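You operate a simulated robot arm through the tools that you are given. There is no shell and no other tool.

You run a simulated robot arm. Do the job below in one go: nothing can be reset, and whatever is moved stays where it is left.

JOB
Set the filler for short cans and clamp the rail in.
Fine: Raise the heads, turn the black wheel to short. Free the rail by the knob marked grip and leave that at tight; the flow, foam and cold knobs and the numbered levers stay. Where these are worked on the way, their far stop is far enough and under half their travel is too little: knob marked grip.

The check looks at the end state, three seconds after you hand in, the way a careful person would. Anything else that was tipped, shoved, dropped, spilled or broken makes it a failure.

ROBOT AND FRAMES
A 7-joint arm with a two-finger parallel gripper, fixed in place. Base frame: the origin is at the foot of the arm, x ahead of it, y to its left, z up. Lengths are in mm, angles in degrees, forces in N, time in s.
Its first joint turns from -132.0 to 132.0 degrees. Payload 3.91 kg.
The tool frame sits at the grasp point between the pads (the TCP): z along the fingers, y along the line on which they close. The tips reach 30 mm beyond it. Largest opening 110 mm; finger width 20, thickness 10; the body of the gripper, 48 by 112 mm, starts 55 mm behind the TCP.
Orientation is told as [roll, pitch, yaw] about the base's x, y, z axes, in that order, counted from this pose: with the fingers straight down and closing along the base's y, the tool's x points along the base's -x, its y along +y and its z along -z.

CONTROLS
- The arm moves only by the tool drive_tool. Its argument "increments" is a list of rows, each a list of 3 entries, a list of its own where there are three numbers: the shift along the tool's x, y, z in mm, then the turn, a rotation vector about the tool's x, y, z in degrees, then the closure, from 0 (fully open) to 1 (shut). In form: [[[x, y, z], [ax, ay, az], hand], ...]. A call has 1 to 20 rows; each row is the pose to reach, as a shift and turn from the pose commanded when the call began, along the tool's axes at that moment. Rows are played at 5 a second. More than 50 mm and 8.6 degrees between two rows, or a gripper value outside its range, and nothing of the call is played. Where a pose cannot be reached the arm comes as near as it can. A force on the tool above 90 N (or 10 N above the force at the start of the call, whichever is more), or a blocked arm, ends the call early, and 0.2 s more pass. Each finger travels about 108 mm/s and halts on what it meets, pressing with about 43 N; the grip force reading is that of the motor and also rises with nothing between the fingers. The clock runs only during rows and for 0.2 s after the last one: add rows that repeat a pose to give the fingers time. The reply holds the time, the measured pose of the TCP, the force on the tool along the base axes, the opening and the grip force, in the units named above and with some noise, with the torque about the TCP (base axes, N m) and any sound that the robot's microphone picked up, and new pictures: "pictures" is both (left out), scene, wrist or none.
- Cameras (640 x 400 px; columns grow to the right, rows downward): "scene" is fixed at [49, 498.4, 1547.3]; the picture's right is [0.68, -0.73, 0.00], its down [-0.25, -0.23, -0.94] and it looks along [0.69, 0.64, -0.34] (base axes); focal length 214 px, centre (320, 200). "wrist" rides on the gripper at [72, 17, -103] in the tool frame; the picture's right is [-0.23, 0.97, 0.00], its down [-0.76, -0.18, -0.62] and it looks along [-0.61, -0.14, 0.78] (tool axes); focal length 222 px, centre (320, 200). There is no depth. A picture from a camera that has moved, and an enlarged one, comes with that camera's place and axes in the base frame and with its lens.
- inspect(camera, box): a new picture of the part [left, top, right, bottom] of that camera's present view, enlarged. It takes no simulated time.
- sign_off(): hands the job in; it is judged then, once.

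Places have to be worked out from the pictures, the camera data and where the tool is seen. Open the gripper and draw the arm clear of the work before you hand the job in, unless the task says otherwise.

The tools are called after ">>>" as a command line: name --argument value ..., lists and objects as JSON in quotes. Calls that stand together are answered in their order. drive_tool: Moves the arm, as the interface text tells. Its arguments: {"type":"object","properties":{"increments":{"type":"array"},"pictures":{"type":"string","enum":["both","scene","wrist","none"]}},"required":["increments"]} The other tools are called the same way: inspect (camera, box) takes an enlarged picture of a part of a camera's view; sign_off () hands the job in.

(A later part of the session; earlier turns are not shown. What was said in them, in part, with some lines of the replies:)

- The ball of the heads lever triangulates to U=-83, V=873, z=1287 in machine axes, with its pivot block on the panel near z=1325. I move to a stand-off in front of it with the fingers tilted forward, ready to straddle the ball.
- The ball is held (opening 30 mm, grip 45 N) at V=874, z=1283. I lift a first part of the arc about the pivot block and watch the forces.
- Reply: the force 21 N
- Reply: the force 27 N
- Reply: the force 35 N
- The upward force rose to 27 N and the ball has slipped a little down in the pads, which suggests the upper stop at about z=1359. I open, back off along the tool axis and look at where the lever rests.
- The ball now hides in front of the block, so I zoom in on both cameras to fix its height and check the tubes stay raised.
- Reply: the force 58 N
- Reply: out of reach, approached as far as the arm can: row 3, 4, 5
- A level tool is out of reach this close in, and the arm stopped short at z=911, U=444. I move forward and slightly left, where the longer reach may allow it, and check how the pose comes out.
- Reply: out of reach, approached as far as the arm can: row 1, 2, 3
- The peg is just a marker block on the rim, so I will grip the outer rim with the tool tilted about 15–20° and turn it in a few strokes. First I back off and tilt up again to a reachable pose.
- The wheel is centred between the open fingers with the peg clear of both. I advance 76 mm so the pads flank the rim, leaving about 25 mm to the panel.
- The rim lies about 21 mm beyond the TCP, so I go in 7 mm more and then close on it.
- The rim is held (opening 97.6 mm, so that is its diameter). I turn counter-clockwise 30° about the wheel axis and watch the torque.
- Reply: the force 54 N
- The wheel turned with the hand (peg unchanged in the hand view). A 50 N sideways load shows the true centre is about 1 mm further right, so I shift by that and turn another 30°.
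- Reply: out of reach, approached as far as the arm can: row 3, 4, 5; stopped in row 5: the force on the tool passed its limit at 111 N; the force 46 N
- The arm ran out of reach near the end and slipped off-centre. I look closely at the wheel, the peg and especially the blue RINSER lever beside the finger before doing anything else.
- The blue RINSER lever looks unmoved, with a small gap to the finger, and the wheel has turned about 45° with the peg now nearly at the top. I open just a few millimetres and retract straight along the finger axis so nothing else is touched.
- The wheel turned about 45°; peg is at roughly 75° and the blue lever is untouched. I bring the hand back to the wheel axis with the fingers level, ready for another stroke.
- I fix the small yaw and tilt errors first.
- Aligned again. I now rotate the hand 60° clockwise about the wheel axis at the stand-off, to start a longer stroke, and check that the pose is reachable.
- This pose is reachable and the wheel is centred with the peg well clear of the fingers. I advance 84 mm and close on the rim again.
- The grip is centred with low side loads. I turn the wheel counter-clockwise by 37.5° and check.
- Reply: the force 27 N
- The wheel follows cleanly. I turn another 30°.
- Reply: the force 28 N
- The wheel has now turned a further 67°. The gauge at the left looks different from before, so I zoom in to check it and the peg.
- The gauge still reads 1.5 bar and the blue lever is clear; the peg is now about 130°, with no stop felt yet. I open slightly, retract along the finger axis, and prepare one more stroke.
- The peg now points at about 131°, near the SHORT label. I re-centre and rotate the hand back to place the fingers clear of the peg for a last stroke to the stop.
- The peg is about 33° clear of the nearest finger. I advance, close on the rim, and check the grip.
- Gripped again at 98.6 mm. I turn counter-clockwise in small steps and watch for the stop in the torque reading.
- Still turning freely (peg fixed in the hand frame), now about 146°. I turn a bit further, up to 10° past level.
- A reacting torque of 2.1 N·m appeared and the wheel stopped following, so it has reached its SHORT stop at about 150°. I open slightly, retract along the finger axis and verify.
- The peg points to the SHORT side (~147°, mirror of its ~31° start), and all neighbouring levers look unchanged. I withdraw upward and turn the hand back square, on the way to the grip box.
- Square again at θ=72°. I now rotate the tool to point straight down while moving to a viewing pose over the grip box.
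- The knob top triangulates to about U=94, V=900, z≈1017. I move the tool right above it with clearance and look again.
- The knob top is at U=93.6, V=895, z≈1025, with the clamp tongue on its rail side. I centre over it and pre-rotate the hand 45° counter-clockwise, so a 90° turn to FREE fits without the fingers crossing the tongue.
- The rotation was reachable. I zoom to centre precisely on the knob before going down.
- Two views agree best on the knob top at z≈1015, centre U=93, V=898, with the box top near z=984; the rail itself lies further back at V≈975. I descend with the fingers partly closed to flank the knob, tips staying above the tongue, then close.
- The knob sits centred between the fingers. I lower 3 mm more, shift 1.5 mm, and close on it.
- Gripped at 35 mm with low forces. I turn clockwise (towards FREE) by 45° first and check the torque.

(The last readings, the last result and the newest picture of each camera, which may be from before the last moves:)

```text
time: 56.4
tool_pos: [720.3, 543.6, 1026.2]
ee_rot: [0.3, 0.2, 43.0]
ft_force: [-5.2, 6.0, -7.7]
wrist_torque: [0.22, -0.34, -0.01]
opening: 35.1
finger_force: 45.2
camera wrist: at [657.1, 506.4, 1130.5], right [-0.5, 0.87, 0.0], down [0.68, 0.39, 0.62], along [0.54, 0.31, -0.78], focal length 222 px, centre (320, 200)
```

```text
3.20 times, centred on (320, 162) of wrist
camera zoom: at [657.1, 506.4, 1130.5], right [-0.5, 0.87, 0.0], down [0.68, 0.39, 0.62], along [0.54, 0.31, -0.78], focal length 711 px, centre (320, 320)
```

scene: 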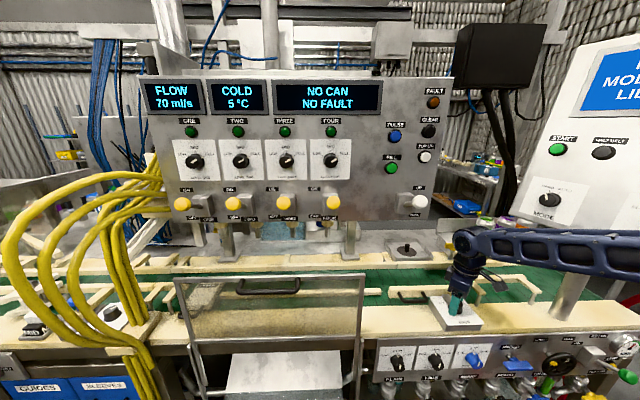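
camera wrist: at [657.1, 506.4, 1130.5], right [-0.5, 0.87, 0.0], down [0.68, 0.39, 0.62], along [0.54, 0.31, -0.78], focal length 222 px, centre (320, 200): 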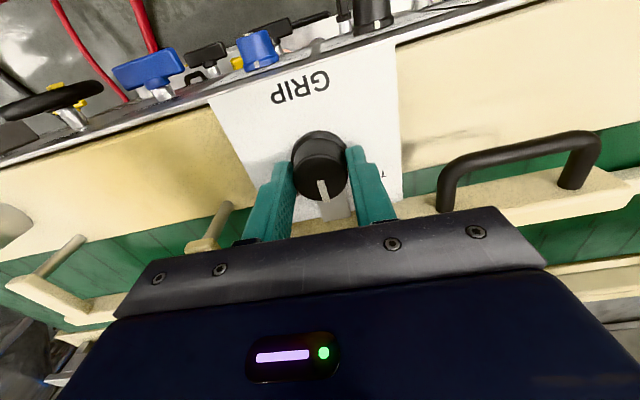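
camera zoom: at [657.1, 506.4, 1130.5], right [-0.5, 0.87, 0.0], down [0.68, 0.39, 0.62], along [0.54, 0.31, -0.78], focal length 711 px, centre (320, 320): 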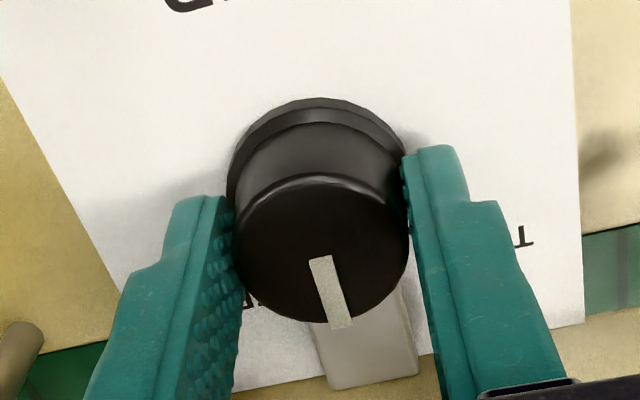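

The knob follows the hand. I turn another 45° towards FREE.

>>> drive_tool --increments '[[[0, 0, 0], [0, 0, 7.5], 0.85], [[0, 0, 0], [0, 0, 15], 0.85], [[0, 0, 0], [0, 0, 22.5], 0.85], [[0, 0, 0], [0, 0, 30], 0.85], [[0, 0, 0], [0, 0, 37.5], 0.85], [[0, 0, 0], [0, 0, 45], 0.85]]' --pictures "wrist"

>>> inspect --camera "wrist" --box '[220, 100, 420, 225]'

```text
time: 57.8
tool_pos: [719.7, 543.3, 1027.1]
ee_rot: [0.0, 0.2, -2.1]
ft_force: [-9.2, -4.2, -5.3]
wrist_torque: [-0.34, 0.46, 0.03]
opening: 35.0
finger_force: 45.2
camera wrist: at [649.8, 562.8, 1130.7], right [0.26, 0.96, 0.0], down [0.76, -0.21, 0.62], along [0.6, -0.16, -0.78], focal length 222 px, centre (320, 200)
```

wrist: 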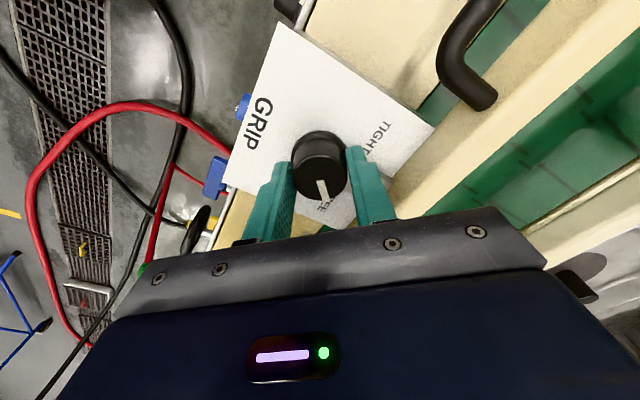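

```text
3.20 times, centred on (320, 162) of wrist
camera zoom: at [649.8, 562.8, 1130.7], right [0.26, 0.96, 0.0], down [0.76, -0.21, 0.62], along [0.6, -0.16, -0.78], focal length 711 px, centre (320, 320)
```

zoom: 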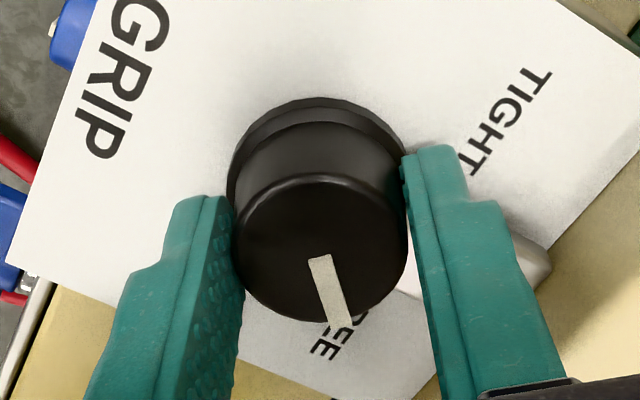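

The pointer now measures about 45° on the FREE side, a 90° turn from its start. I push 8° further to confirm it is at the far stop.

>>> drive_tool --increments '[[[0, 0, 0], [0, 0, 4], 0.85], [[0, 0, 0], [0, 0, 8], 0.85]]' --pictures "wrist"

>>> inspect --camera "wrist" --box '[220, 100, 420, 225]'

```text
time: 58.4
tool_pos: [721.2, 543.7, 1026.5]
ee_rot: [-0.1, 0.1, -10.1]
ft_force: [1.8, -4.0, -2.2]
wrist_torque: [-0.29, -0.39, 0.25]
opening: 34.6
finger_force: 45.4
camera wrist: at [654.4, 572.4, 1130.8], right [0.39, 0.92, 0.0], down [0.72, -0.31, 0.62], along [0.57, -0.25, -0.78], focal length 222 px, centre (320, 200)
```

wrist: 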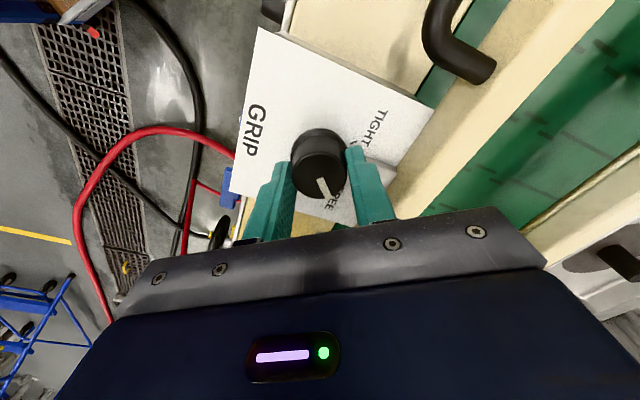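

```text
3.20 times, centred on (320, 162) of wrist
camera zoom: at [654.4, 572.4, 1130.8], right [0.39, 0.92, 0.0], down [0.72, -0.31, 0.62], along [0.57, -0.25, -0.78], focal length 711 px, centre (320, 320)
```

zoom: 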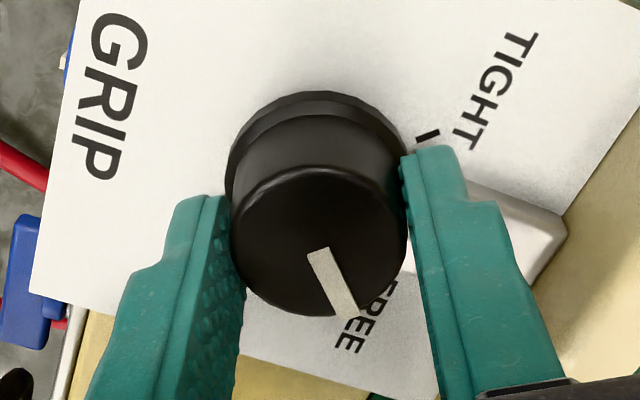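

The pointer stopped following and torque rose, so the knob is at its FREE stop. I open, lift clear, and look at the rail and its handle.

>>> drive_tool --increments '[[[0, 0, 0], [0, 0, 8], 0.6], [[0, 0, 0], [0, 0, 8], 0.4], [[0, 0, -20], [0, 0, 8], 0.4], [[0, 0, -50], [0, 0, 0], 0.4], [[5, 5, -75], [0, 0, -8], 0.4], [[10, 10, -90], [0, 0, -16], 0.4], [[10, 10, -90], [0, 0, -24], 0.4], [[10, 10, -90], [0, 0, -32], 0.4], [[10, 10, -90], [0, 0, -40], 0.4], [[10, 10, -90], [0, 0, -45], 0.4]]' --pictures "both"

>>> inspect --camera "scene" --box '[350, 265, 510, 335]'

```text
time: 60.6
tool_pos: [713.1, 553.8, 1116.8]
ee_rot: [0.0, 0.3, 35.1]
ft_force: [-0.6, -0.2, 0.1]
wrist_torque: [0.03, 0.0, 0.0]
opening: 66.0
finger_force: 0.0
camera wrist: at [645.2, 525.7, 1220.5], right [-0.37, 0.93, 0.0], down [0.73, 0.29, 0.62], along [0.57, 0.23, -0.78], focal length 222 px, centre (320, 200)
```

scene: 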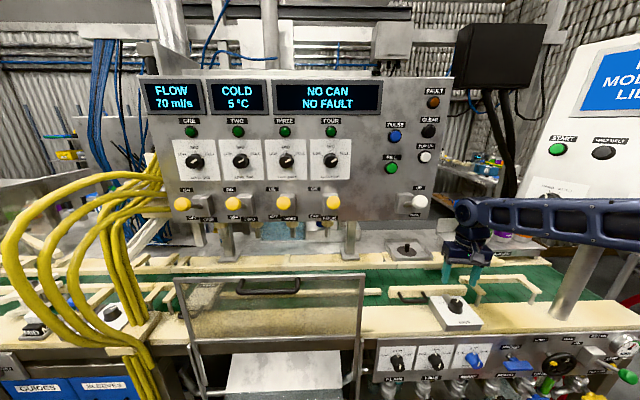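
wrist: 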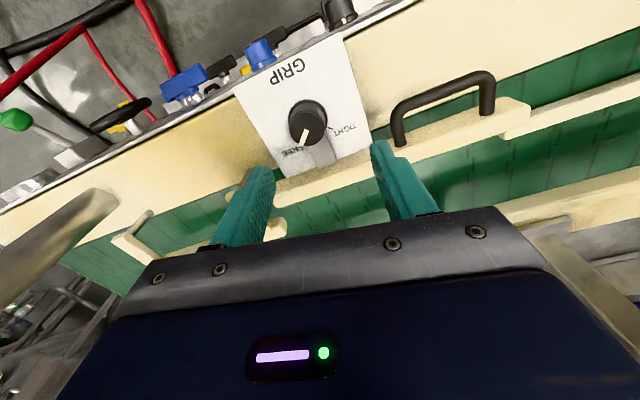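

```text
4.00 times, centred on (430, 300) of scene
camera zoom: at [49.0, 498.4, 1547.3], right [0.68, -0.73, 0.0], down [-0.25, -0.23, -0.94], along [0.69, 0.64, -0.34], focal length 858 px, centre (-120, -200)
```

zoom: 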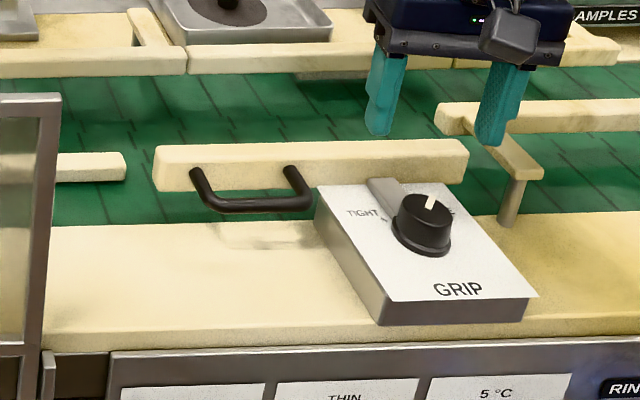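

The knob points to FREE. Next I study the handle and rail in the wrist view to plan the push.

>>> inspect --camera "wrist" --box '[260, 50, 600, 250]'

```text
1.88 times, centred on (430, 150) of wrist
camera zoom: at [645.2, 525.7, 1220.5], right [-0.37, 0.93, 0.0], down [0.73, 0.29, 0.62], along [0.57, 0.23, -0.78], focal length 418 px, centre (113, 294)
```

zoom: 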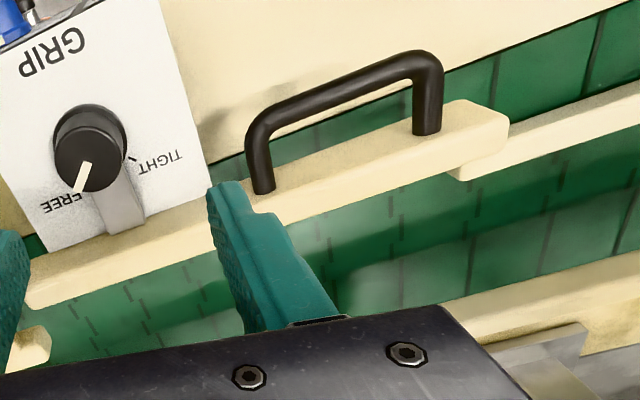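

The handle bar triangulates to U≈-29, V≈915, z≈1006, with the rail's near face at V≈949. I close the fingers and move to a point in front of the bar, tilting the hand back so the wrist stays clear of the panel and the raised lever.

>>> drive_tool --increments '[[[21, 34, 0], [0, 0, -2.6], 0.7], [[42, 68, 0], [0, 0, -5.2], 1], [[63.6, 102.2, 5], [0, 0, -7.9], 1], [[63.6, 102.2, 5], [0, 0, -7.9], 1]]' --pictures "wrist"

>>> inspect --camera "wrist" --box '[160, 40, 480, 240]'

```text
time: 61.6
tool_pos: [602.3, 601.4, 1111.7]
ee_rot: [0.2, 0.2, 42.9]
ft_force: [0.0, 0.2, 1.0]
wrist_torque: [0.0, -0.02, 0.01]
opening: 0.1
finger_force: 38.0
camera wrist: at [537.9, 564.6, 1216.0], right [-0.5, 0.87, 0.0], down [0.68, 0.39, 0.62], along [0.54, 0.31, -0.78], focal length 222 px, centre (320, 200)
```

wrist: 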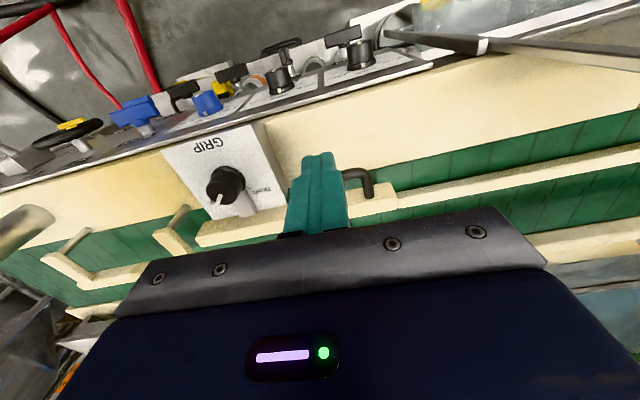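

```text
2.00 times, centred on (320, 140) of wrist
camera zoom: at [537.9, 564.6, 1216.0], right [-0.5, 0.87, 0.0], down [0.68, 0.39, 0.62], along [0.54, 0.31, -0.78], focal length 444 px, centre (320, 320)
```

zoom: 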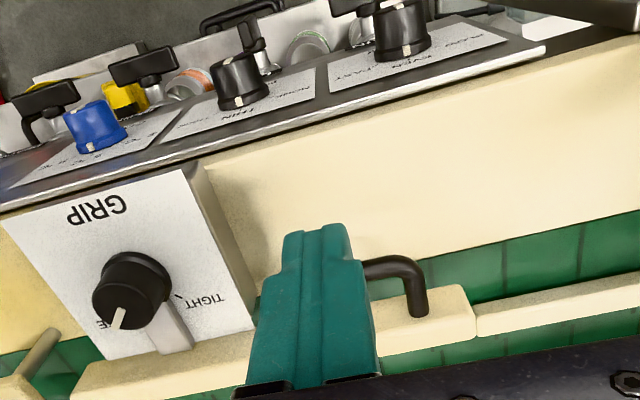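

The bar position is confirmed (V≈915 at z≈1006). I tilt the hand 25° and lower the closed fingertips in front of the bar.

>>> drive_tool --increments '[[[-4, 0, 24], [0, -6.3, 0], 1], [[-8, 0, 48], [0, -12.5, 0], 1], [[-12, 0, 72], [0, -18.8, 0], 1], [[-15, 0, 94], [0, -25, 0], 1], [[-15, 0, 94], [0, -25, 0], 1]]' --pictures "both"

>>> inspect --camera "scene" --box '[350, 225, 510, 325]'

```text
time: 62.8
tool_pos: [612.0, 614.6, 1019.0]
ee_rot: [0.2, -24.9, 42.8]
ft_force: [0.5, 0.0, -0.3]
wrist_torque: [0.02, 0.02, 0.02]
opening: 0.0
finger_force: 38.1
camera wrist: at [522.3, 551.8, 1081.5], right [-0.51, 0.85, 0.1], down [0.44, 0.16, 0.89], along [0.74, 0.5, -0.45], focal length 222 px, centre (320, 200)
```

scene: 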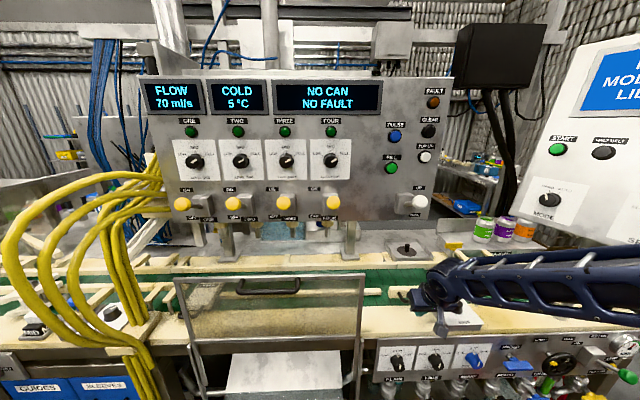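
wrist: 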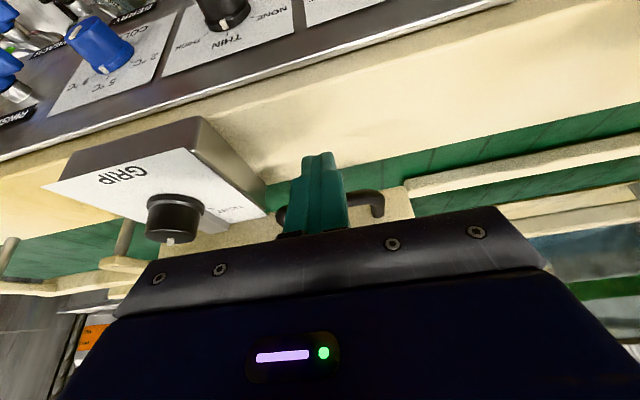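

```text
4.00 times, centred on (430, 275) of scene
camera zoom: at [49.0, 498.4, 1547.3], right [0.68, -0.73, 0.0], down [-0.25, -0.23, -0.94], along [0.69, 0.64, -0.34], focal length 858 px, centre (-120, -100)
```

zoom: 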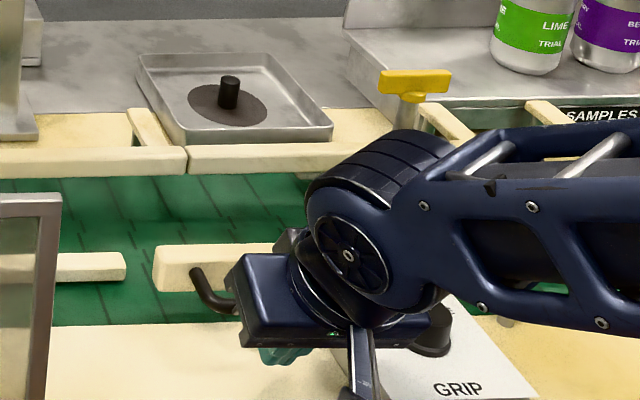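

Fingertips are just in front of the handle bar. I push forward in small steps along the machine's inward direction and watch the force.

>>> drive_tool --increments '[[[-7.2, 0, 3.4], [0, 0, 0], 1], [[-14.5, 0, 6.8], [0, 0, 0], 1], [[-21.7, 0, 10.1], [0, 0, 0], 1], [[-27.2, 0, 12.7], [0, 0, 0], 1], [[-31.7, 0, 14.8], [0, 0, 0], 1]]' --pictures "both"

>>> inspect --camera "scene" --box '[350, 225, 510, 325]'

```text
time: 64.0
tool_pos: [639.2, 636.4, 1019.0]
ee_rot: [0.2, -24.9, 42.8]
ft_force: [-0.5, -1.4, -0.3]
wrist_torque: [-0.05, 0.01, -0.02]
opening: 0.0
finger_force: 37.7
camera wrist: at [548.4, 574.5, 1082.2], right [-0.51, 0.85, 0.1], down [0.44, 0.16, 0.89], along [0.74, 0.5, -0.46], focal length 222 px, centre (320, 200)
```

scene: 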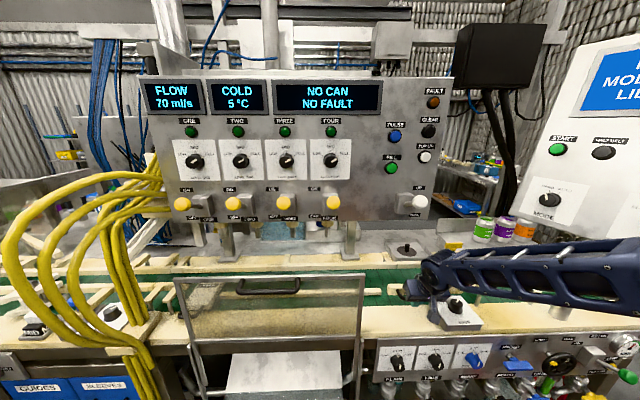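
wrist: 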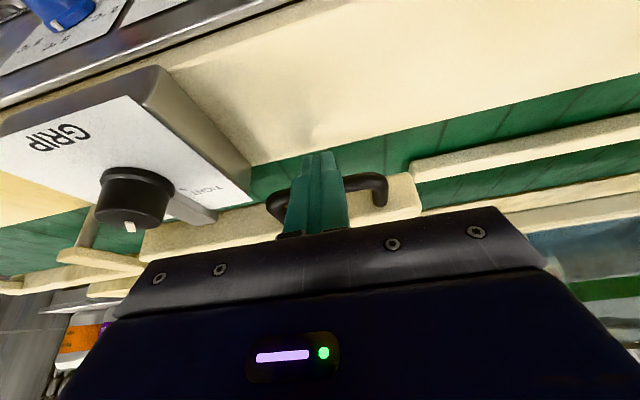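

```text
4.00 times, centred on (430, 275) of scene
camera zoom: at [49.0, 498.4, 1547.3], right [0.68, -0.73, 0.0], down [-0.25, -0.23, -0.94], along [0.69, 0.64, -0.34], focal length 858 px, centre (-120, -100)
```

zoom: 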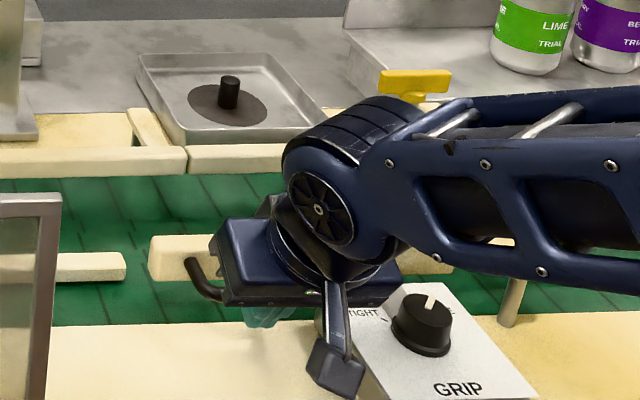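

The rail moves easily: its left end shifted about 12 mm inward in the scene picture with almost no force. I keep pushing in 5 mm steps until a stop is felt.

>>> drive_tool --increments '[[[-4.5, 0, 2.1], [0, 0, 0], 1], [[-9.1, 0, 4.2], [0, 0, 0], 1], [[-13.6, 0, 6.3], [0, 0, 0], 1], [[-18.1, 0, 8.5], [0, 0, 0], 1]]' --pictures "both"

>>> inspect --camera "scene" --box '[350, 225, 510, 325]'

```text
time: 65.0
tool_pos: [652.9, 649.2, 1018.0]
ee_rot: [0.2, -25.0, 42.8]
ft_force: [-0.3, -0.8, -0.2]
wrist_torque: [0.01, 0.01, 0.0]
opening: 0.0
finger_force: 37.5
camera wrist: at [562.4, 587.3, 1081.9], right [-0.51, 0.85, 0.1], down [0.44, 0.16, 0.89], along [0.74, 0.5, -0.45], focal length 222 px, centre (320, 200)
```

scene: 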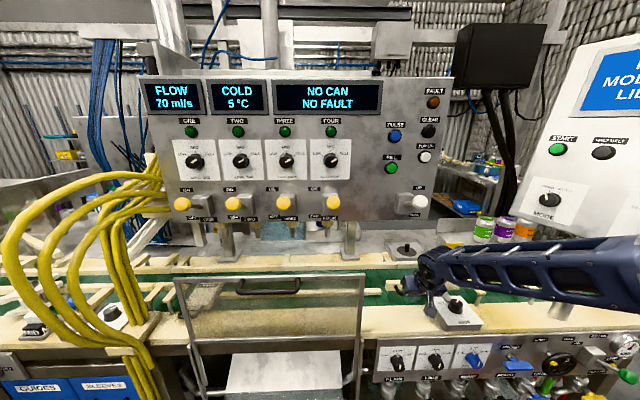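
wrist: 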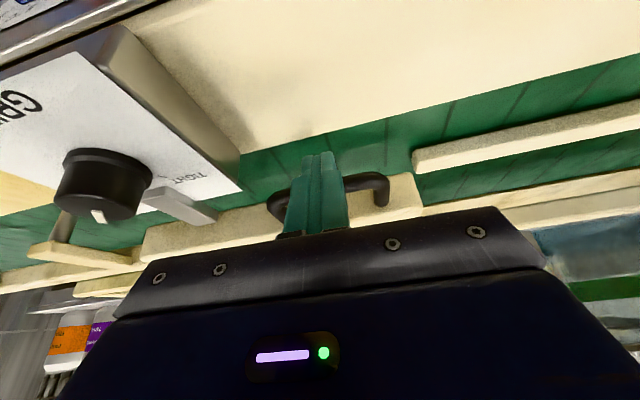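

```text
4.00 times, centred on (430, 275) of scene
camera zoom: at [49.0, 498.4, 1547.3], right [0.68, -0.73, 0.0], down [-0.25, -0.23, -0.94], along [0.69, 0.64, -0.34], focal length 858 px, centre (-120, -100)
```

zoom: 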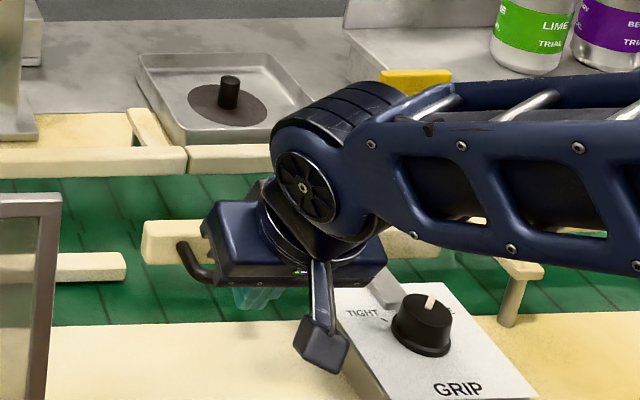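

The rail has moved about 31 mm in and still slides freely, with clear space at both ends. I keep pushing gently to find the end of its travel.

>>> drive_tool --increments '[[[-4.5, 0, 2.1], [0, 0, 0], 1], [[-9.1, 0, 4.2], [0, 0, 0], 1], [[-13.6, 0, 6.3], [0, 0, 0], 1], [[-18.1, 0, 8.5], [0, 0, 0], 1]]' --pictures "both"

>>> inspect --camera "scene" --box '[350, 225, 510, 325]'

```text
time: 66.0
tool_pos: [664.2, 661.6, 1015.2]
ee_rot: [0.1, -24.4, 42.9]
ft_force: [-38.9, -46.5, -5.7]
wrist_torque: [-0.83, 0.31, -0.1]
opening: 0.0
finger_force: 38.1
camera wrist: at [574.3, 599.4, 1079.7], right [-0.51, 0.85, 0.1], down [0.44, 0.17, 0.88], along [0.74, 0.49, -0.46], focal length 222 px, centre (320, 200)
```

scene: 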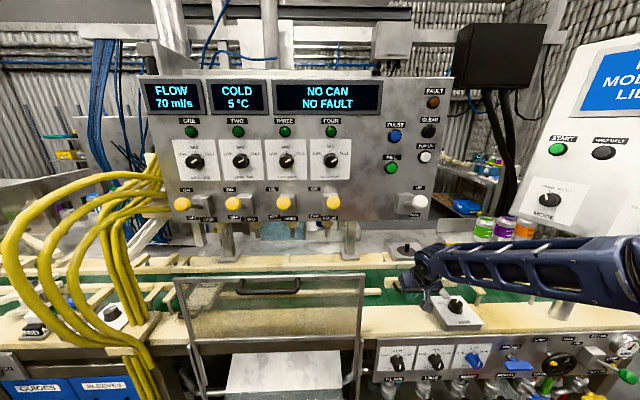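
wrist: 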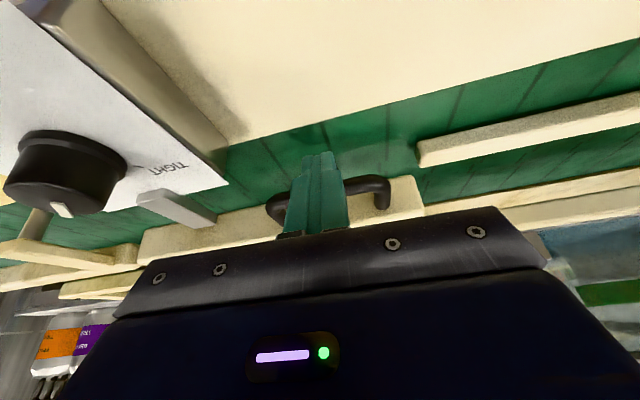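

```text
4.00 times, centred on (430, 275) of scene
camera zoom: at [49.0, 498.4, 1547.3], right [0.68, -0.73, 0.0], down [-0.25, -0.23, -0.94], along [0.69, 0.64, -0.34], focal length 858 px, centre (-120, -100)
```

zoom: 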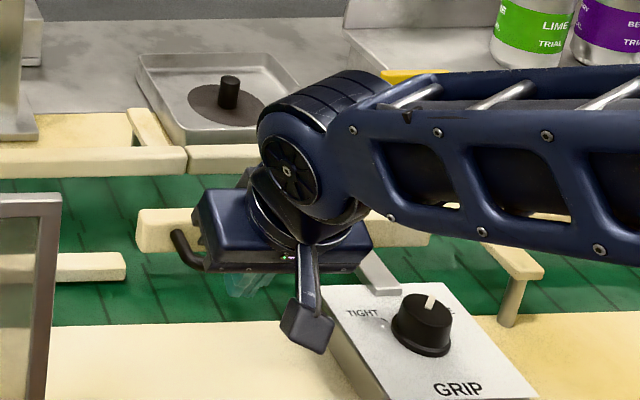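

The push force rose to 60 N at about 47 mm of travel: the rail is against its inner stop. I back off the handle straight out, then lift.

>>> drive_tool --increments '[[[18, 0, -8.4], [0, 0, 0], 1], [[36, 0, -17], [0, 0, 0], 1], [[54.4, 0, -25.4], [0, 0, 0], 1], [[40, 0, -58], [0, 0, 0], 1], [[20.6, 0, -98], [0, 0, 0], 1], [[20.6, 0, -98], [0, 0, 0], 1]]' --pictures "both"

>>> inspect --camera "scene" --box '[350, 225, 510, 325]'

```text
time: 67.4
tool_pos: [623.9, 622.8, 1097.4]
ee_rot: [0.2, -24.8, 42.9]
ft_force: [0.7, -0.9, -0.6]
wrist_torque: [-0.01, 0.0, -0.01]
opening: 0.1
finger_force: 37.4
camera wrist: at [534.5, 561.0, 1160.7], right [-0.51, 0.85, 0.1], down [0.44, 0.16, 0.89], along [0.74, 0.5, -0.46], focal length 222 px, centre (320, 200)
```

scene: 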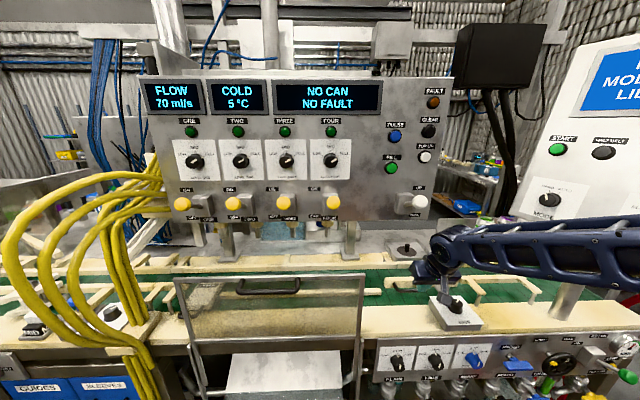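
wrist: 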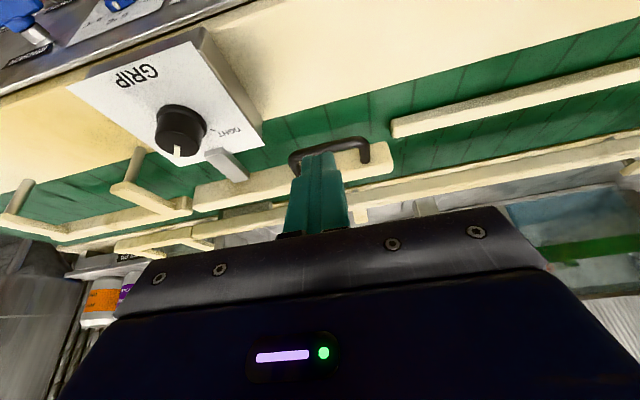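

```text
4.00 times, centred on (430, 275) of scene
camera zoom: at [49.0, 498.4, 1547.3], right [0.68, -0.73, 0.0], down [-0.25, -0.23, -0.94], along [0.69, 0.64, -0.34], focal length 858 px, centre (-120, -100)
```

zoom: 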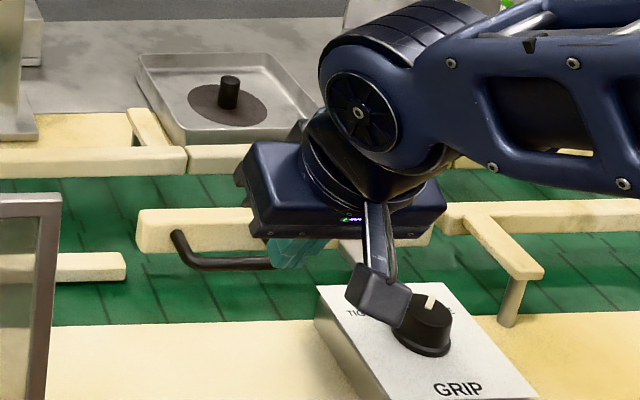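

The rail now lines up with the lead-in guide on the right and stays there. I go back over the grip knob with the tool pointing straight down.

>>> drive_tool --increments '[[[-3.7, -31, 1.7], [0, 6.2, 0], 1], [[-7.4, -62, 3.4], [0, 12.4, 0], 0.7], [[-11.1, -93, 5.1], [0, 18.6, 0], 0.4], [[-14.9, -123.7, 6.9], [0, 24.8, 0], 0.4], [[-14.9, -123.7, 6.9], [0, 24.8, 0], 0.4]]' --pictures "both"

>>> inspect --camera "scene" --box '[350, 245, 510, 335]'

```text
time: 68.6
tool_pos: [720.5, 546.3, 1098.9]
ee_rot: [0.2, -0.1, 42.8]
ft_force: [0.0, -0.3, 0.8]
wrist_torque: [0.0, -0.01, -0.02]
opening: 66.0
finger_force: 0.0
camera wrist: at [656.0, 507.4, 1203.4], right [-0.5, 0.87, 0.0], down [0.68, 0.39, 0.62], along [0.54, 0.31, -0.78], focal length 222 px, centre (320, 200)
```

scene: 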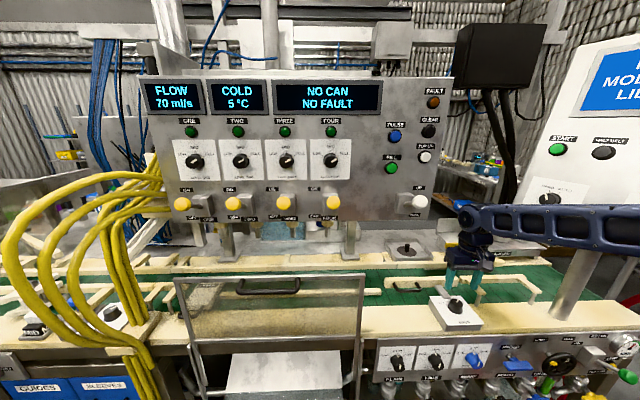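
wrist: 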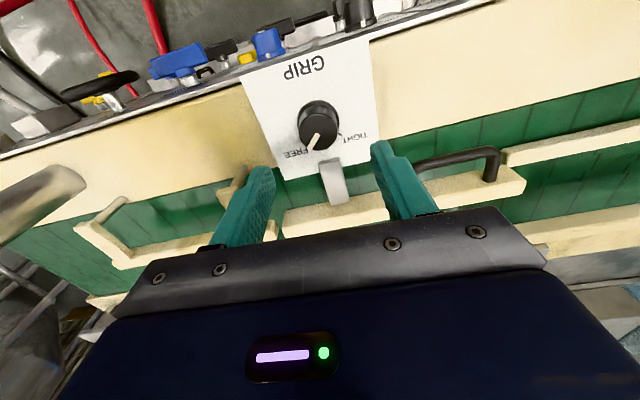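

```text
4.00 times, centred on (430, 290) of scene
camera zoom: at [49.0, 498.4, 1547.3], right [0.68, -0.73, 0.0], down [-0.25, -0.23, -0.94], along [0.69, 0.64, -0.34], focal length 858 px, centre (-120, -160)
```

zoom: 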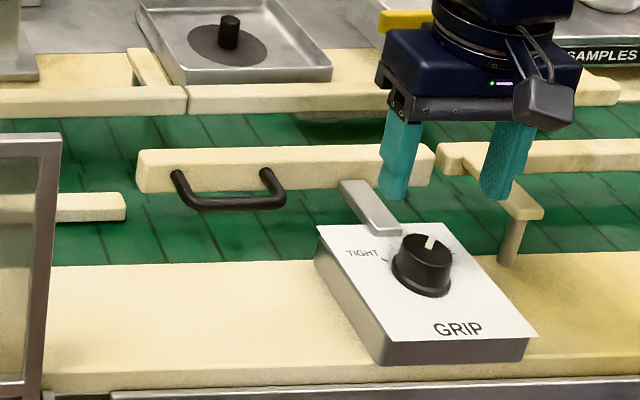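

The clamp tongue slid out with the rail, and the rail is in line with the right-hand guide. I rotate the hand 45° clockwise so it can turn the knob 90° back to TIGHT, and come down part-way.

>>> drive_tool --increments '[[[1, -1, 0], [0, 0, 7.5], 0.4], [[2.2, -1.9, 5], [0, 0, 15], 0.4], [[2.2, -1.9, 10], [0, 0, 22.5], 0.4], [[2.2, -1.9, 20], [0, 0, 30], 0.4], [[2.2, -1.9, 30], [0, 0, 37.5], 0.4], [[2.2, -1.9, 40], [0, 0, 45], 0.4], [[2.2, -1.9, 40], [0, 0, 45], 0.4]]' --pictures "wrist"

>>> inspect --camera "wrist" --box '[220, 80, 420, 205]'

```text
time: 70.2
tool_pos: [718.0, 540.2, 1056.8]
ee_rot: [0.2, 0.1, -2.1]
ft_force: [-0.1, -0.2, 0.0]
wrist_torque: [-0.01, -0.05, 0.02]
opening: 66.0
finger_force: 0.0
camera wrist: at [648.0, 559.4, 1160.3], right [0.26, 0.96, 0.0], down [0.76, -0.21, 0.62], along [0.6, -0.16, -0.78], focal length 222 px, centre (320, 200)
```

wrist: 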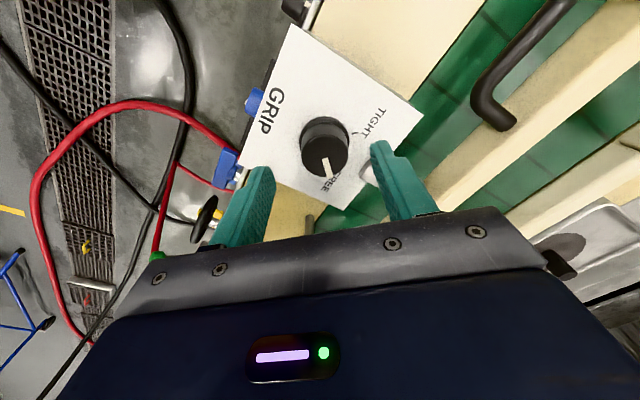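

```text
3.20 times, centred on (320, 142) of wrist
camera zoom: at [648.0, 559.4, 1160.3], right [0.26, 0.96, 0.0], down [0.76, -0.21, 0.62], along [0.6, -0.16, -0.78], focal length 711 px, centre (320, 384)
```

zoom: 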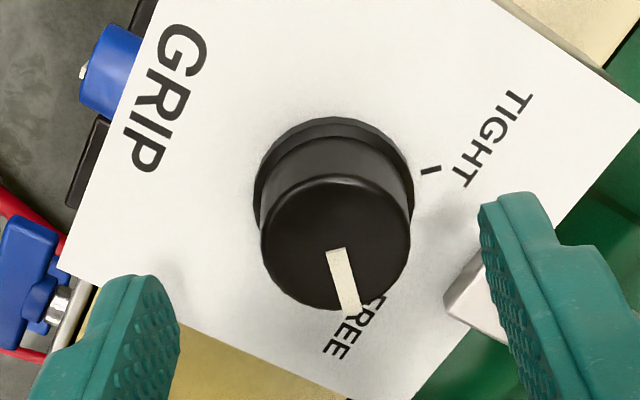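

The knob sits about 3.5 mm to one side of the tool axis; I correct that, descend to the previous grip height (z=1027) and close.

>>> drive_tool --increments '[[[-2, 3.5, 10], [0, 0, 0], 0.4], [[-2, 3.5, 20], [0, 0, 0], 0.4], [[-2, 3.5, 29.5], [0, 0, 0], 0.4], [[-2, 3.5, 29.5], [0, 0, 0], 0.6], [[-2, 3.5, 29.5], [0, 0, 0], 0.85], [[-2, 3.5, 29.5], [0, 0, 0], 0.85]]' --pictures "wrist"

>>> inspect --camera "wrist" --box '[220, 100, 420, 225]'

```text
time: 71.6
tool_pos: [720.8, 543.2, 1027.7]
ee_rot: [0.1, 0.1, -2.1]
ft_force: [0.0, 3.3, -2.2]
wrist_torque: [0.17, -0.06, -0.04]
opening: 34.8
finger_force: 45.0
camera wrist: at [650.7, 562.5, 1131.5], right [0.26, 0.96, 0.0], down [0.76, -0.21, 0.62], along [0.6, -0.16, -0.78], focal length 222 px, centre (320, 200)
```

wrist: 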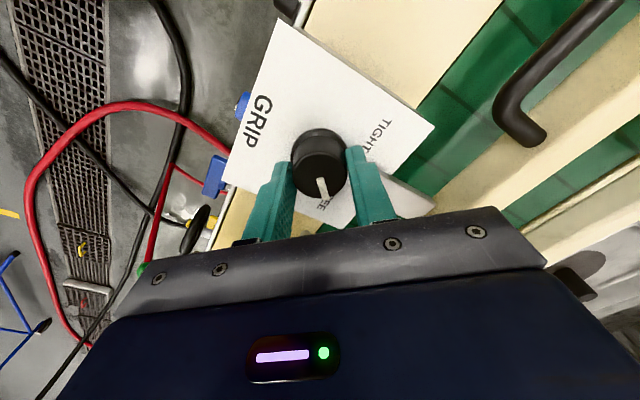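

```text
3.20 times, centred on (320, 162) of wrist
camera zoom: at [650.7, 562.5, 1131.5], right [0.26, 0.96, 0.0], down [0.76, -0.21, 0.62], along [0.6, -0.16, -0.78], focal length 711 px, centre (320, 320)
```

zoom: 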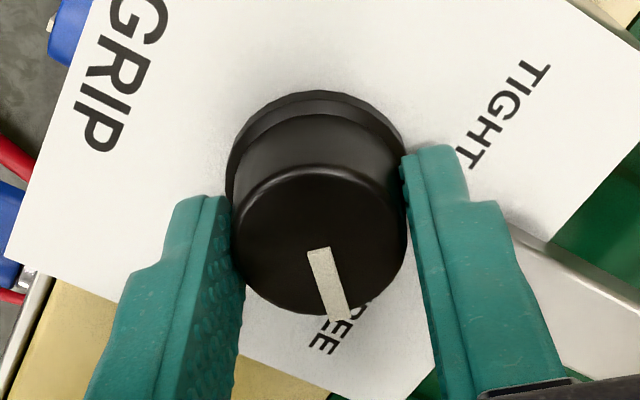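

The knob is gripped with the pointer at FREE. I turn it counter-clockwise 90° towards TIGHT, in two parts.

>>> drive_tool --increments '[[[0, 0, 0], [0, 0, -7.5], 0.85], [[0, 0, 0], [0, 0, -15], 0.85], [[0, 0, 0], [0, 0, -22.5], 0.85], [[0, 0, 0], [0, 0, -30], 0.85], [[0, 0, 0], [0, 0, -37.5], 0.85], [[0, 0, 0], [0, 0, -45], 0.85], [[0, 0, 0], [0, 0, -52.5], 0.85], [[0, 0, 0], [0, 0, -60], 0.85], [[0, 0, 0], [0, 0, -67.5], 0.85], [[0, 0, 0], [0, 0, -75], 0.85]]' --pictures "wrist"

>>> inspect --camera "wrist" --box '[220, 100, 420, 225]'

```text
time: 73.8
tool_pos: [720.5, 545.4, 1028.1]
ee_rot: [0.2, -0.1, 73.1]
ft_force: [-18.3, -0.9, -11.9]
wrist_torque: [-0.3, 0.82, -0.05]
opening: 35.2
finger_force: 45.0
camera wrist: at [684.5, 479.9, 1131.4], right [-0.87, 0.5, 0.0], down [0.39, 0.68, 0.62], along [0.31, 0.54, -0.78], focal length 222 px, centre (320, 200)
```

wrist: 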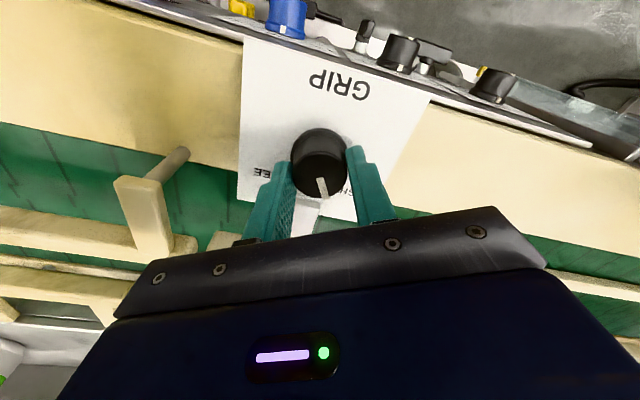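

```text
3.20 times, centred on (320, 162) of wrist
camera zoom: at [684.5, 479.9, 1131.4], right [-0.87, 0.5, 0.0], down [0.39, 0.68, 0.62], along [0.31, 0.54, -0.78], focal length 711 px, centre (320, 320)
```

zoom: 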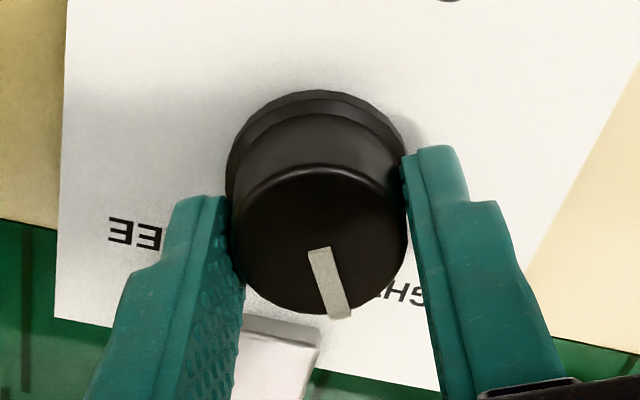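

It follows well. I complete the turn and push about 8° past to confirm the TIGHT stop.

>>> drive_tool --increments '[[[0, 0, 0], [0, 0, -7.5], 0.85], [[0, 0, 0], [0, 0, -15], 0.85], [[0, 0, 0], [0, 0, -19], 0.85], [[0, 0, 0], [0, 0, -23], 0.85]]' --pictures "wrist"

>>> inspect --camera "wrist" --box '[220, 100, 420, 225]'

```text
time: 74.8
tool_pos: [720.2, 543.8, 1029.0]
ee_rot: [0.1, -0.2, 96.1]
ft_force: [-27.8, 11.6, -9.2]
wrist_torque: [0.52, 0.94, -0.44]
opening: 34.7
finger_force: 45.4
camera wrist: at [712.0, 469.7, 1132.8], right [-0.99, 0.12, 0.0], down [0.1, 0.77, 0.63], along [0.08, 0.62, -0.78], focal length 222 px, centre (320, 200)
```

wrist: 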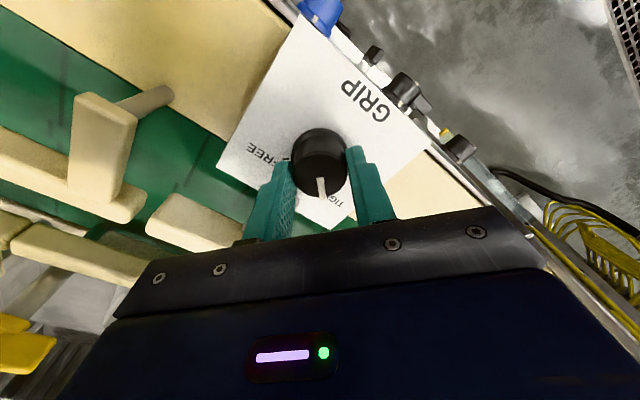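

```text
3.20 times, centred on (320, 162) of wrist
camera zoom: at [712.0, 469.7, 1132.8], right [-0.99, 0.12, 0.0], down [0.1, 0.77, 0.63], along [0.08, 0.62, -0.78], focal length 711 px, centre (320, 320)
```

zoom: 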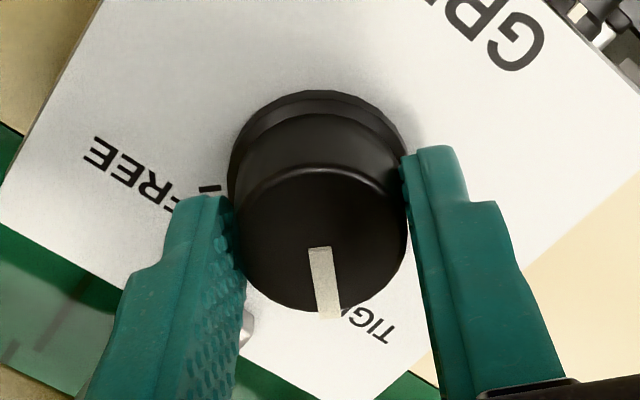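

The pointer lagged and torque turned against me, so the knob is at its TIGHT stop. I open, lift straight up and look over the result.

>>> drive_tool --increments '[[[0, 0, 0], [0, 0, 0], 0.6], [[0, 0, 0], [0, 0, 0], 0.4], [[0, 0, -20], [0, 0, 0], 0.4], [[0, 0, -50], [0, 0, 0], 0.4], [[0, 0, -90], [0, 0, 0], 0.4], [[0, 0, -90], [0, 0, 8], 0.4], [[0, 0, -90], [0, 0, 16], 0.4], [[0, 0, -90], [0, 0, 24], 0.4], [[0, 0, -90], [0, 0, 32], 0.4], [[0, 0, -90], [0, 0, 40], 0.4], [[0, 0, -90], [0, 0, 48], 0.4], [[0, 0, -90], [0, 0, 53], 0.4]]' --pictures "both"

>>> inspect --camera "scene" --box '[350, 245, 510, 335]'

>>> inspect --camera "wrist" --box '[220, 60, 460, 210]'

```text
time: 77.4
tool_pos: [722.0, 544.3, 1117.6]
ee_rot: [0.0, -0.1, 42.8]
ft_force: [-0.4, -0.3, 1.2]
wrist_torque: [0.01, -0.01, 0.0]
opening: 66.1
finger_force: 0.1
camera wrist: at [658.3, 506.7, 1221.8], right [-0.5, 0.87, 0.0], down [0.68, 0.39, 0.62], along [0.54, 0.31, -0.78], focal length 222 px, centre (320, 200)
```

scene: 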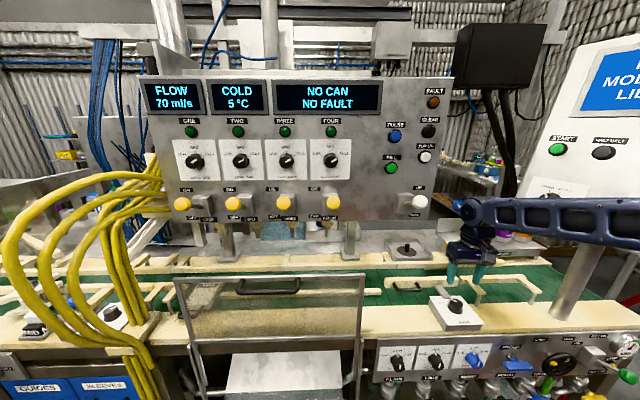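
wrist: 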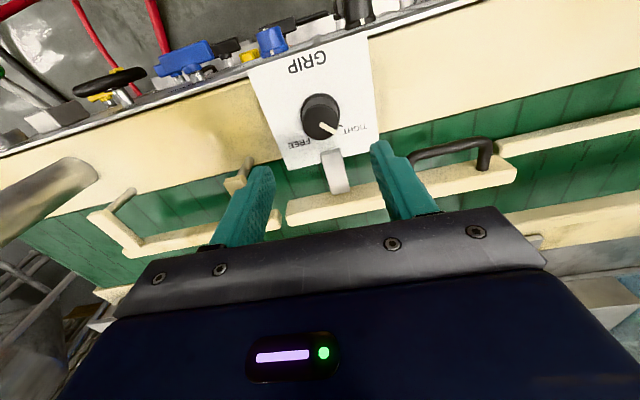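

```text
4.00 times, centred on (430, 290) of scene
camera zoom: at [49.0, 498.4, 1547.3], right [0.68, -0.73, 0.0], down [-0.25, -0.23, -0.94], along [0.69, 0.64, -0.34], focal length 858 px, centre (-120, -160)
```

zoom: 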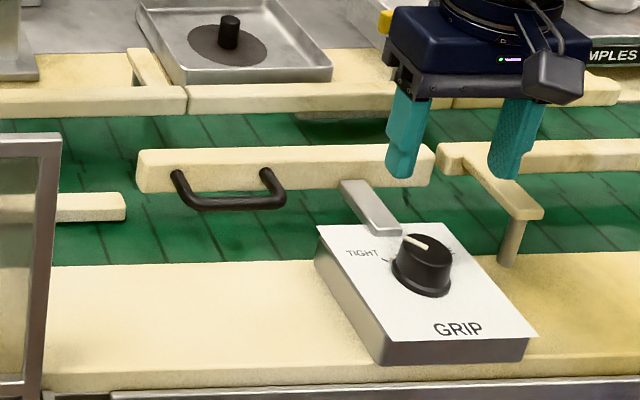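

```text
2.67 times, centred on (340, 135) of wrist
camera zoom: at [658.3, 506.7, 1221.8], right [-0.5, 0.87, 0.0], down [0.68, 0.39, 0.62], along [0.54, 0.31, -0.78], focal length 592 px, centre (267, 373)
```

zoom: 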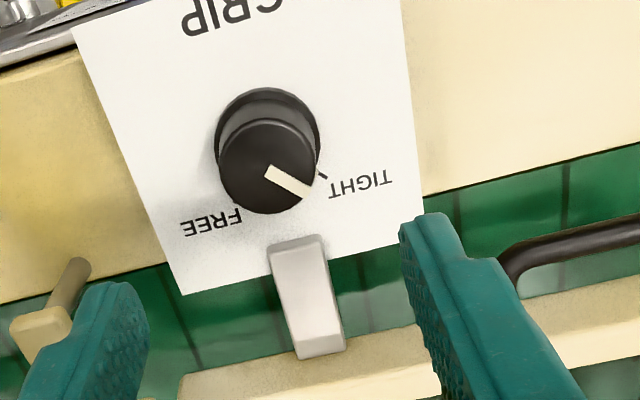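

The knob shows TIGHT and the rail stays in line with the guide. I open the gripper fully and withdraw the arm back to its starting area by the same path I came.

>>> drive_tool --increments '[[[25, 0, -35], [0, 0, 0], 0.4], [[65, 0, -60], [0, 0, 0], 0.2], [[108, 0, -82], [0, 0, 0], 0], [[149, 0, -103], [0, 0, 0], 0], [[161, -23, -135], [0, 0, 6], 0], [[172, -47, -166], [0, 0, 12], 0], [[184, -70, -198], [0, 0, 18], 0], [[195, -94, -229], [0, 0, 24.5], 0], [[206, -117, -261], [0, 0, 30.5], 0], [[218, -140, -292], [0, 0, 37], 0], [[229, -164, -324], [0, 0, 43], 0], [[229, -164, -324], [0, 0, 43], 0]]' --pictures "both"

>>> inspect --camera "scene" --box '[360, 320, 640, 400]'

>>> inspect --camera "scene" --box '[360, 80, 460, 280]'

>>> inspect --camera "scene" --box '[140, 70, 400, 240]'

>>> inspect --camera "scene" --box '[380, 265, 500, 335]'

```text
time: 80.0
tool_pos: [665.7, 266.2, 1443.3]
ee_rot: [0.2, 0.0, -0.1]
ft_force: [0.0, 0.5, -0.3]
wrist_torque: [0.0, 0.0, -0.01]
opening: 110.1
finger_force: 0.1
camera wrist: at [594.2, 283.4, 1546.6], right [0.23, 0.97, 0.0], down [0.76, -0.18, 0.62], along [0.61, -0.14, -0.78], focal length 222 px, centre (320, 200)
```

scene: 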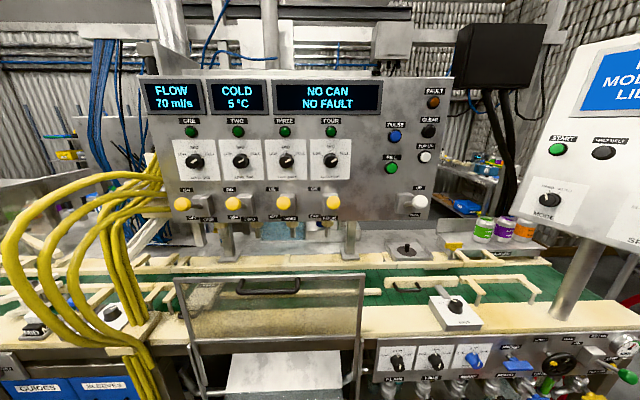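
wrist: 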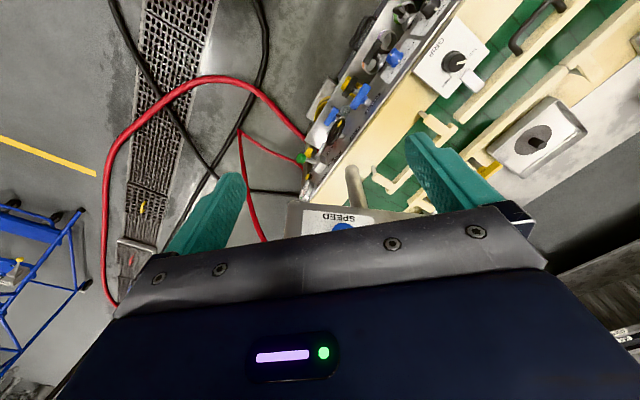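

```text
2.29 times, centred on (500, 360) of scene
camera zoom: at [49.0, 498.4, 1547.3], right [0.68, -0.73, 0.0], down [-0.25, -0.23, -0.94], along [0.69, 0.64, -0.34], focal length 490 px, centre (-91, -166)
```

zoom: 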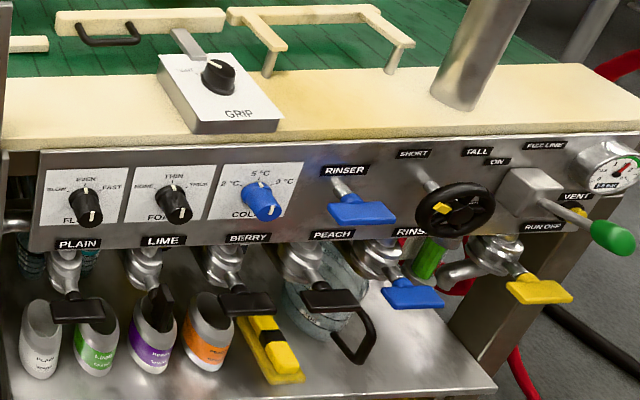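

```text
2.00 times, centred on (410, 180) of scene
camera zoom: at [49.0, 498.4, 1547.3], right [0.68, -0.73, 0.0], down [-0.25, -0.23, -0.94], along [0.69, 0.64, -0.34], focal length 429 px, centre (140, 240)
```

zoom: 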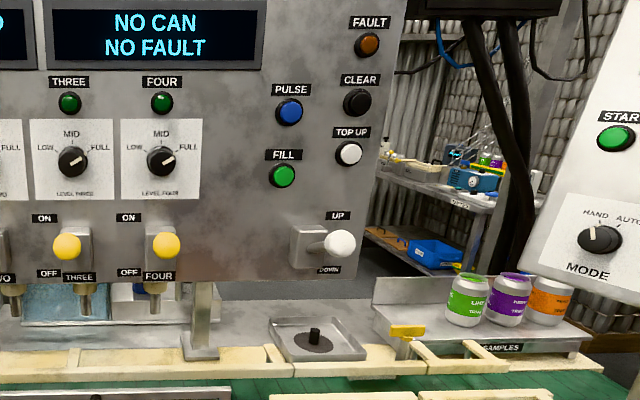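

```text
2.35 times, centred on (270, 155) of scene
camera zoom: at [49.0, 498.4, 1547.3], right [0.68, -0.73, 0.0], down [-0.25, -0.23, -0.94], along [0.69, 0.64, -0.34], focal length 505 px, centre (438, 306)
```

zoom: 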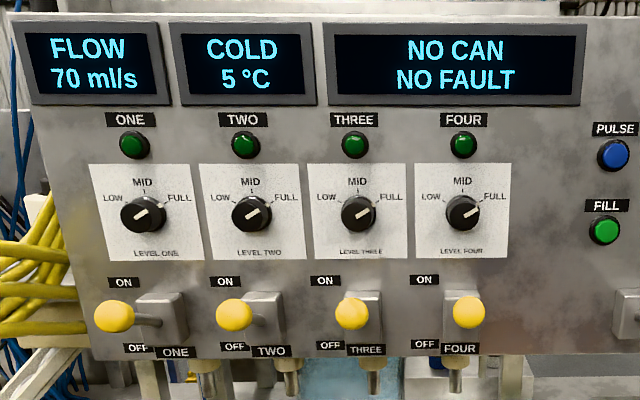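

```text
5.33 times, centred on (440, 300) of scene
camera zoom: at [49.0, 498.4, 1547.3], right [0.68, -0.73, 0.0], down [-0.25, -0.23, -0.94], along [0.69, 0.64, -0.34], focal length 1144 px, centre (-320, -333)
```

zoom: 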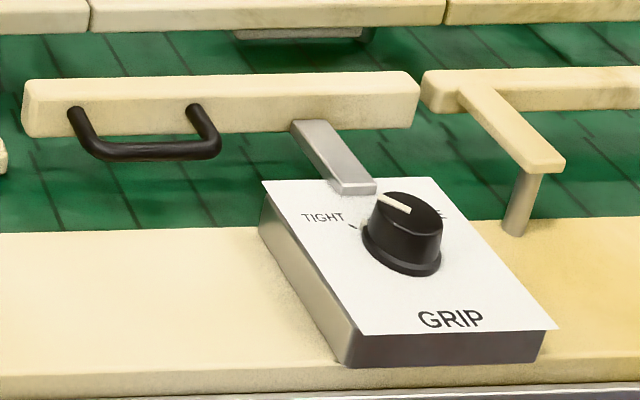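

The end state looks right. The heads lever is up with the tubes raised, the wheel peg is on SHORT, the rail is in line with the guide, and the grip knob is at TIGHT. The flow, foam, cold and level knobs, the numbered levers, and the samples and displays look unchanged. The gripper is open and the arm is clear, so I hand the job in.

>>> sign_off

```text
The job is handed in.
```

The filler is set for short cans and the rail is clamped in. I've handed the job in but haven't seen the result of the check.

- **Heads:** the lever is up against its top stop, and the fill tubes have risen. I pushed it from below to check, and the force climbed to 55 N with almost no movement.
- **Black wheel:** it is turned to SHORT. On the last stroke the wheel stopped following and pushed back with about 2 N·m. By camera, the marker turned about 116°; I estimated roughly 120° between stops.
- **Rail:** I turned the grip knob to its FREE stop and pushed the rail in about 47 mm until it met its stop at 60 N. It now lines up with the fixed guide on its right.
- **Grip knob:** it is back at its TIGHT stop.

In the final pictures, the flow, foam, cold and level knobs, the numbered levers, the displays and the sample cans all look unchanged. While I turned the wheel, the arm slipped once close to the blue RINSER lever, but the lever looks the same in the pictures before and after.

The gripper is open and the arm is back near its starting position.
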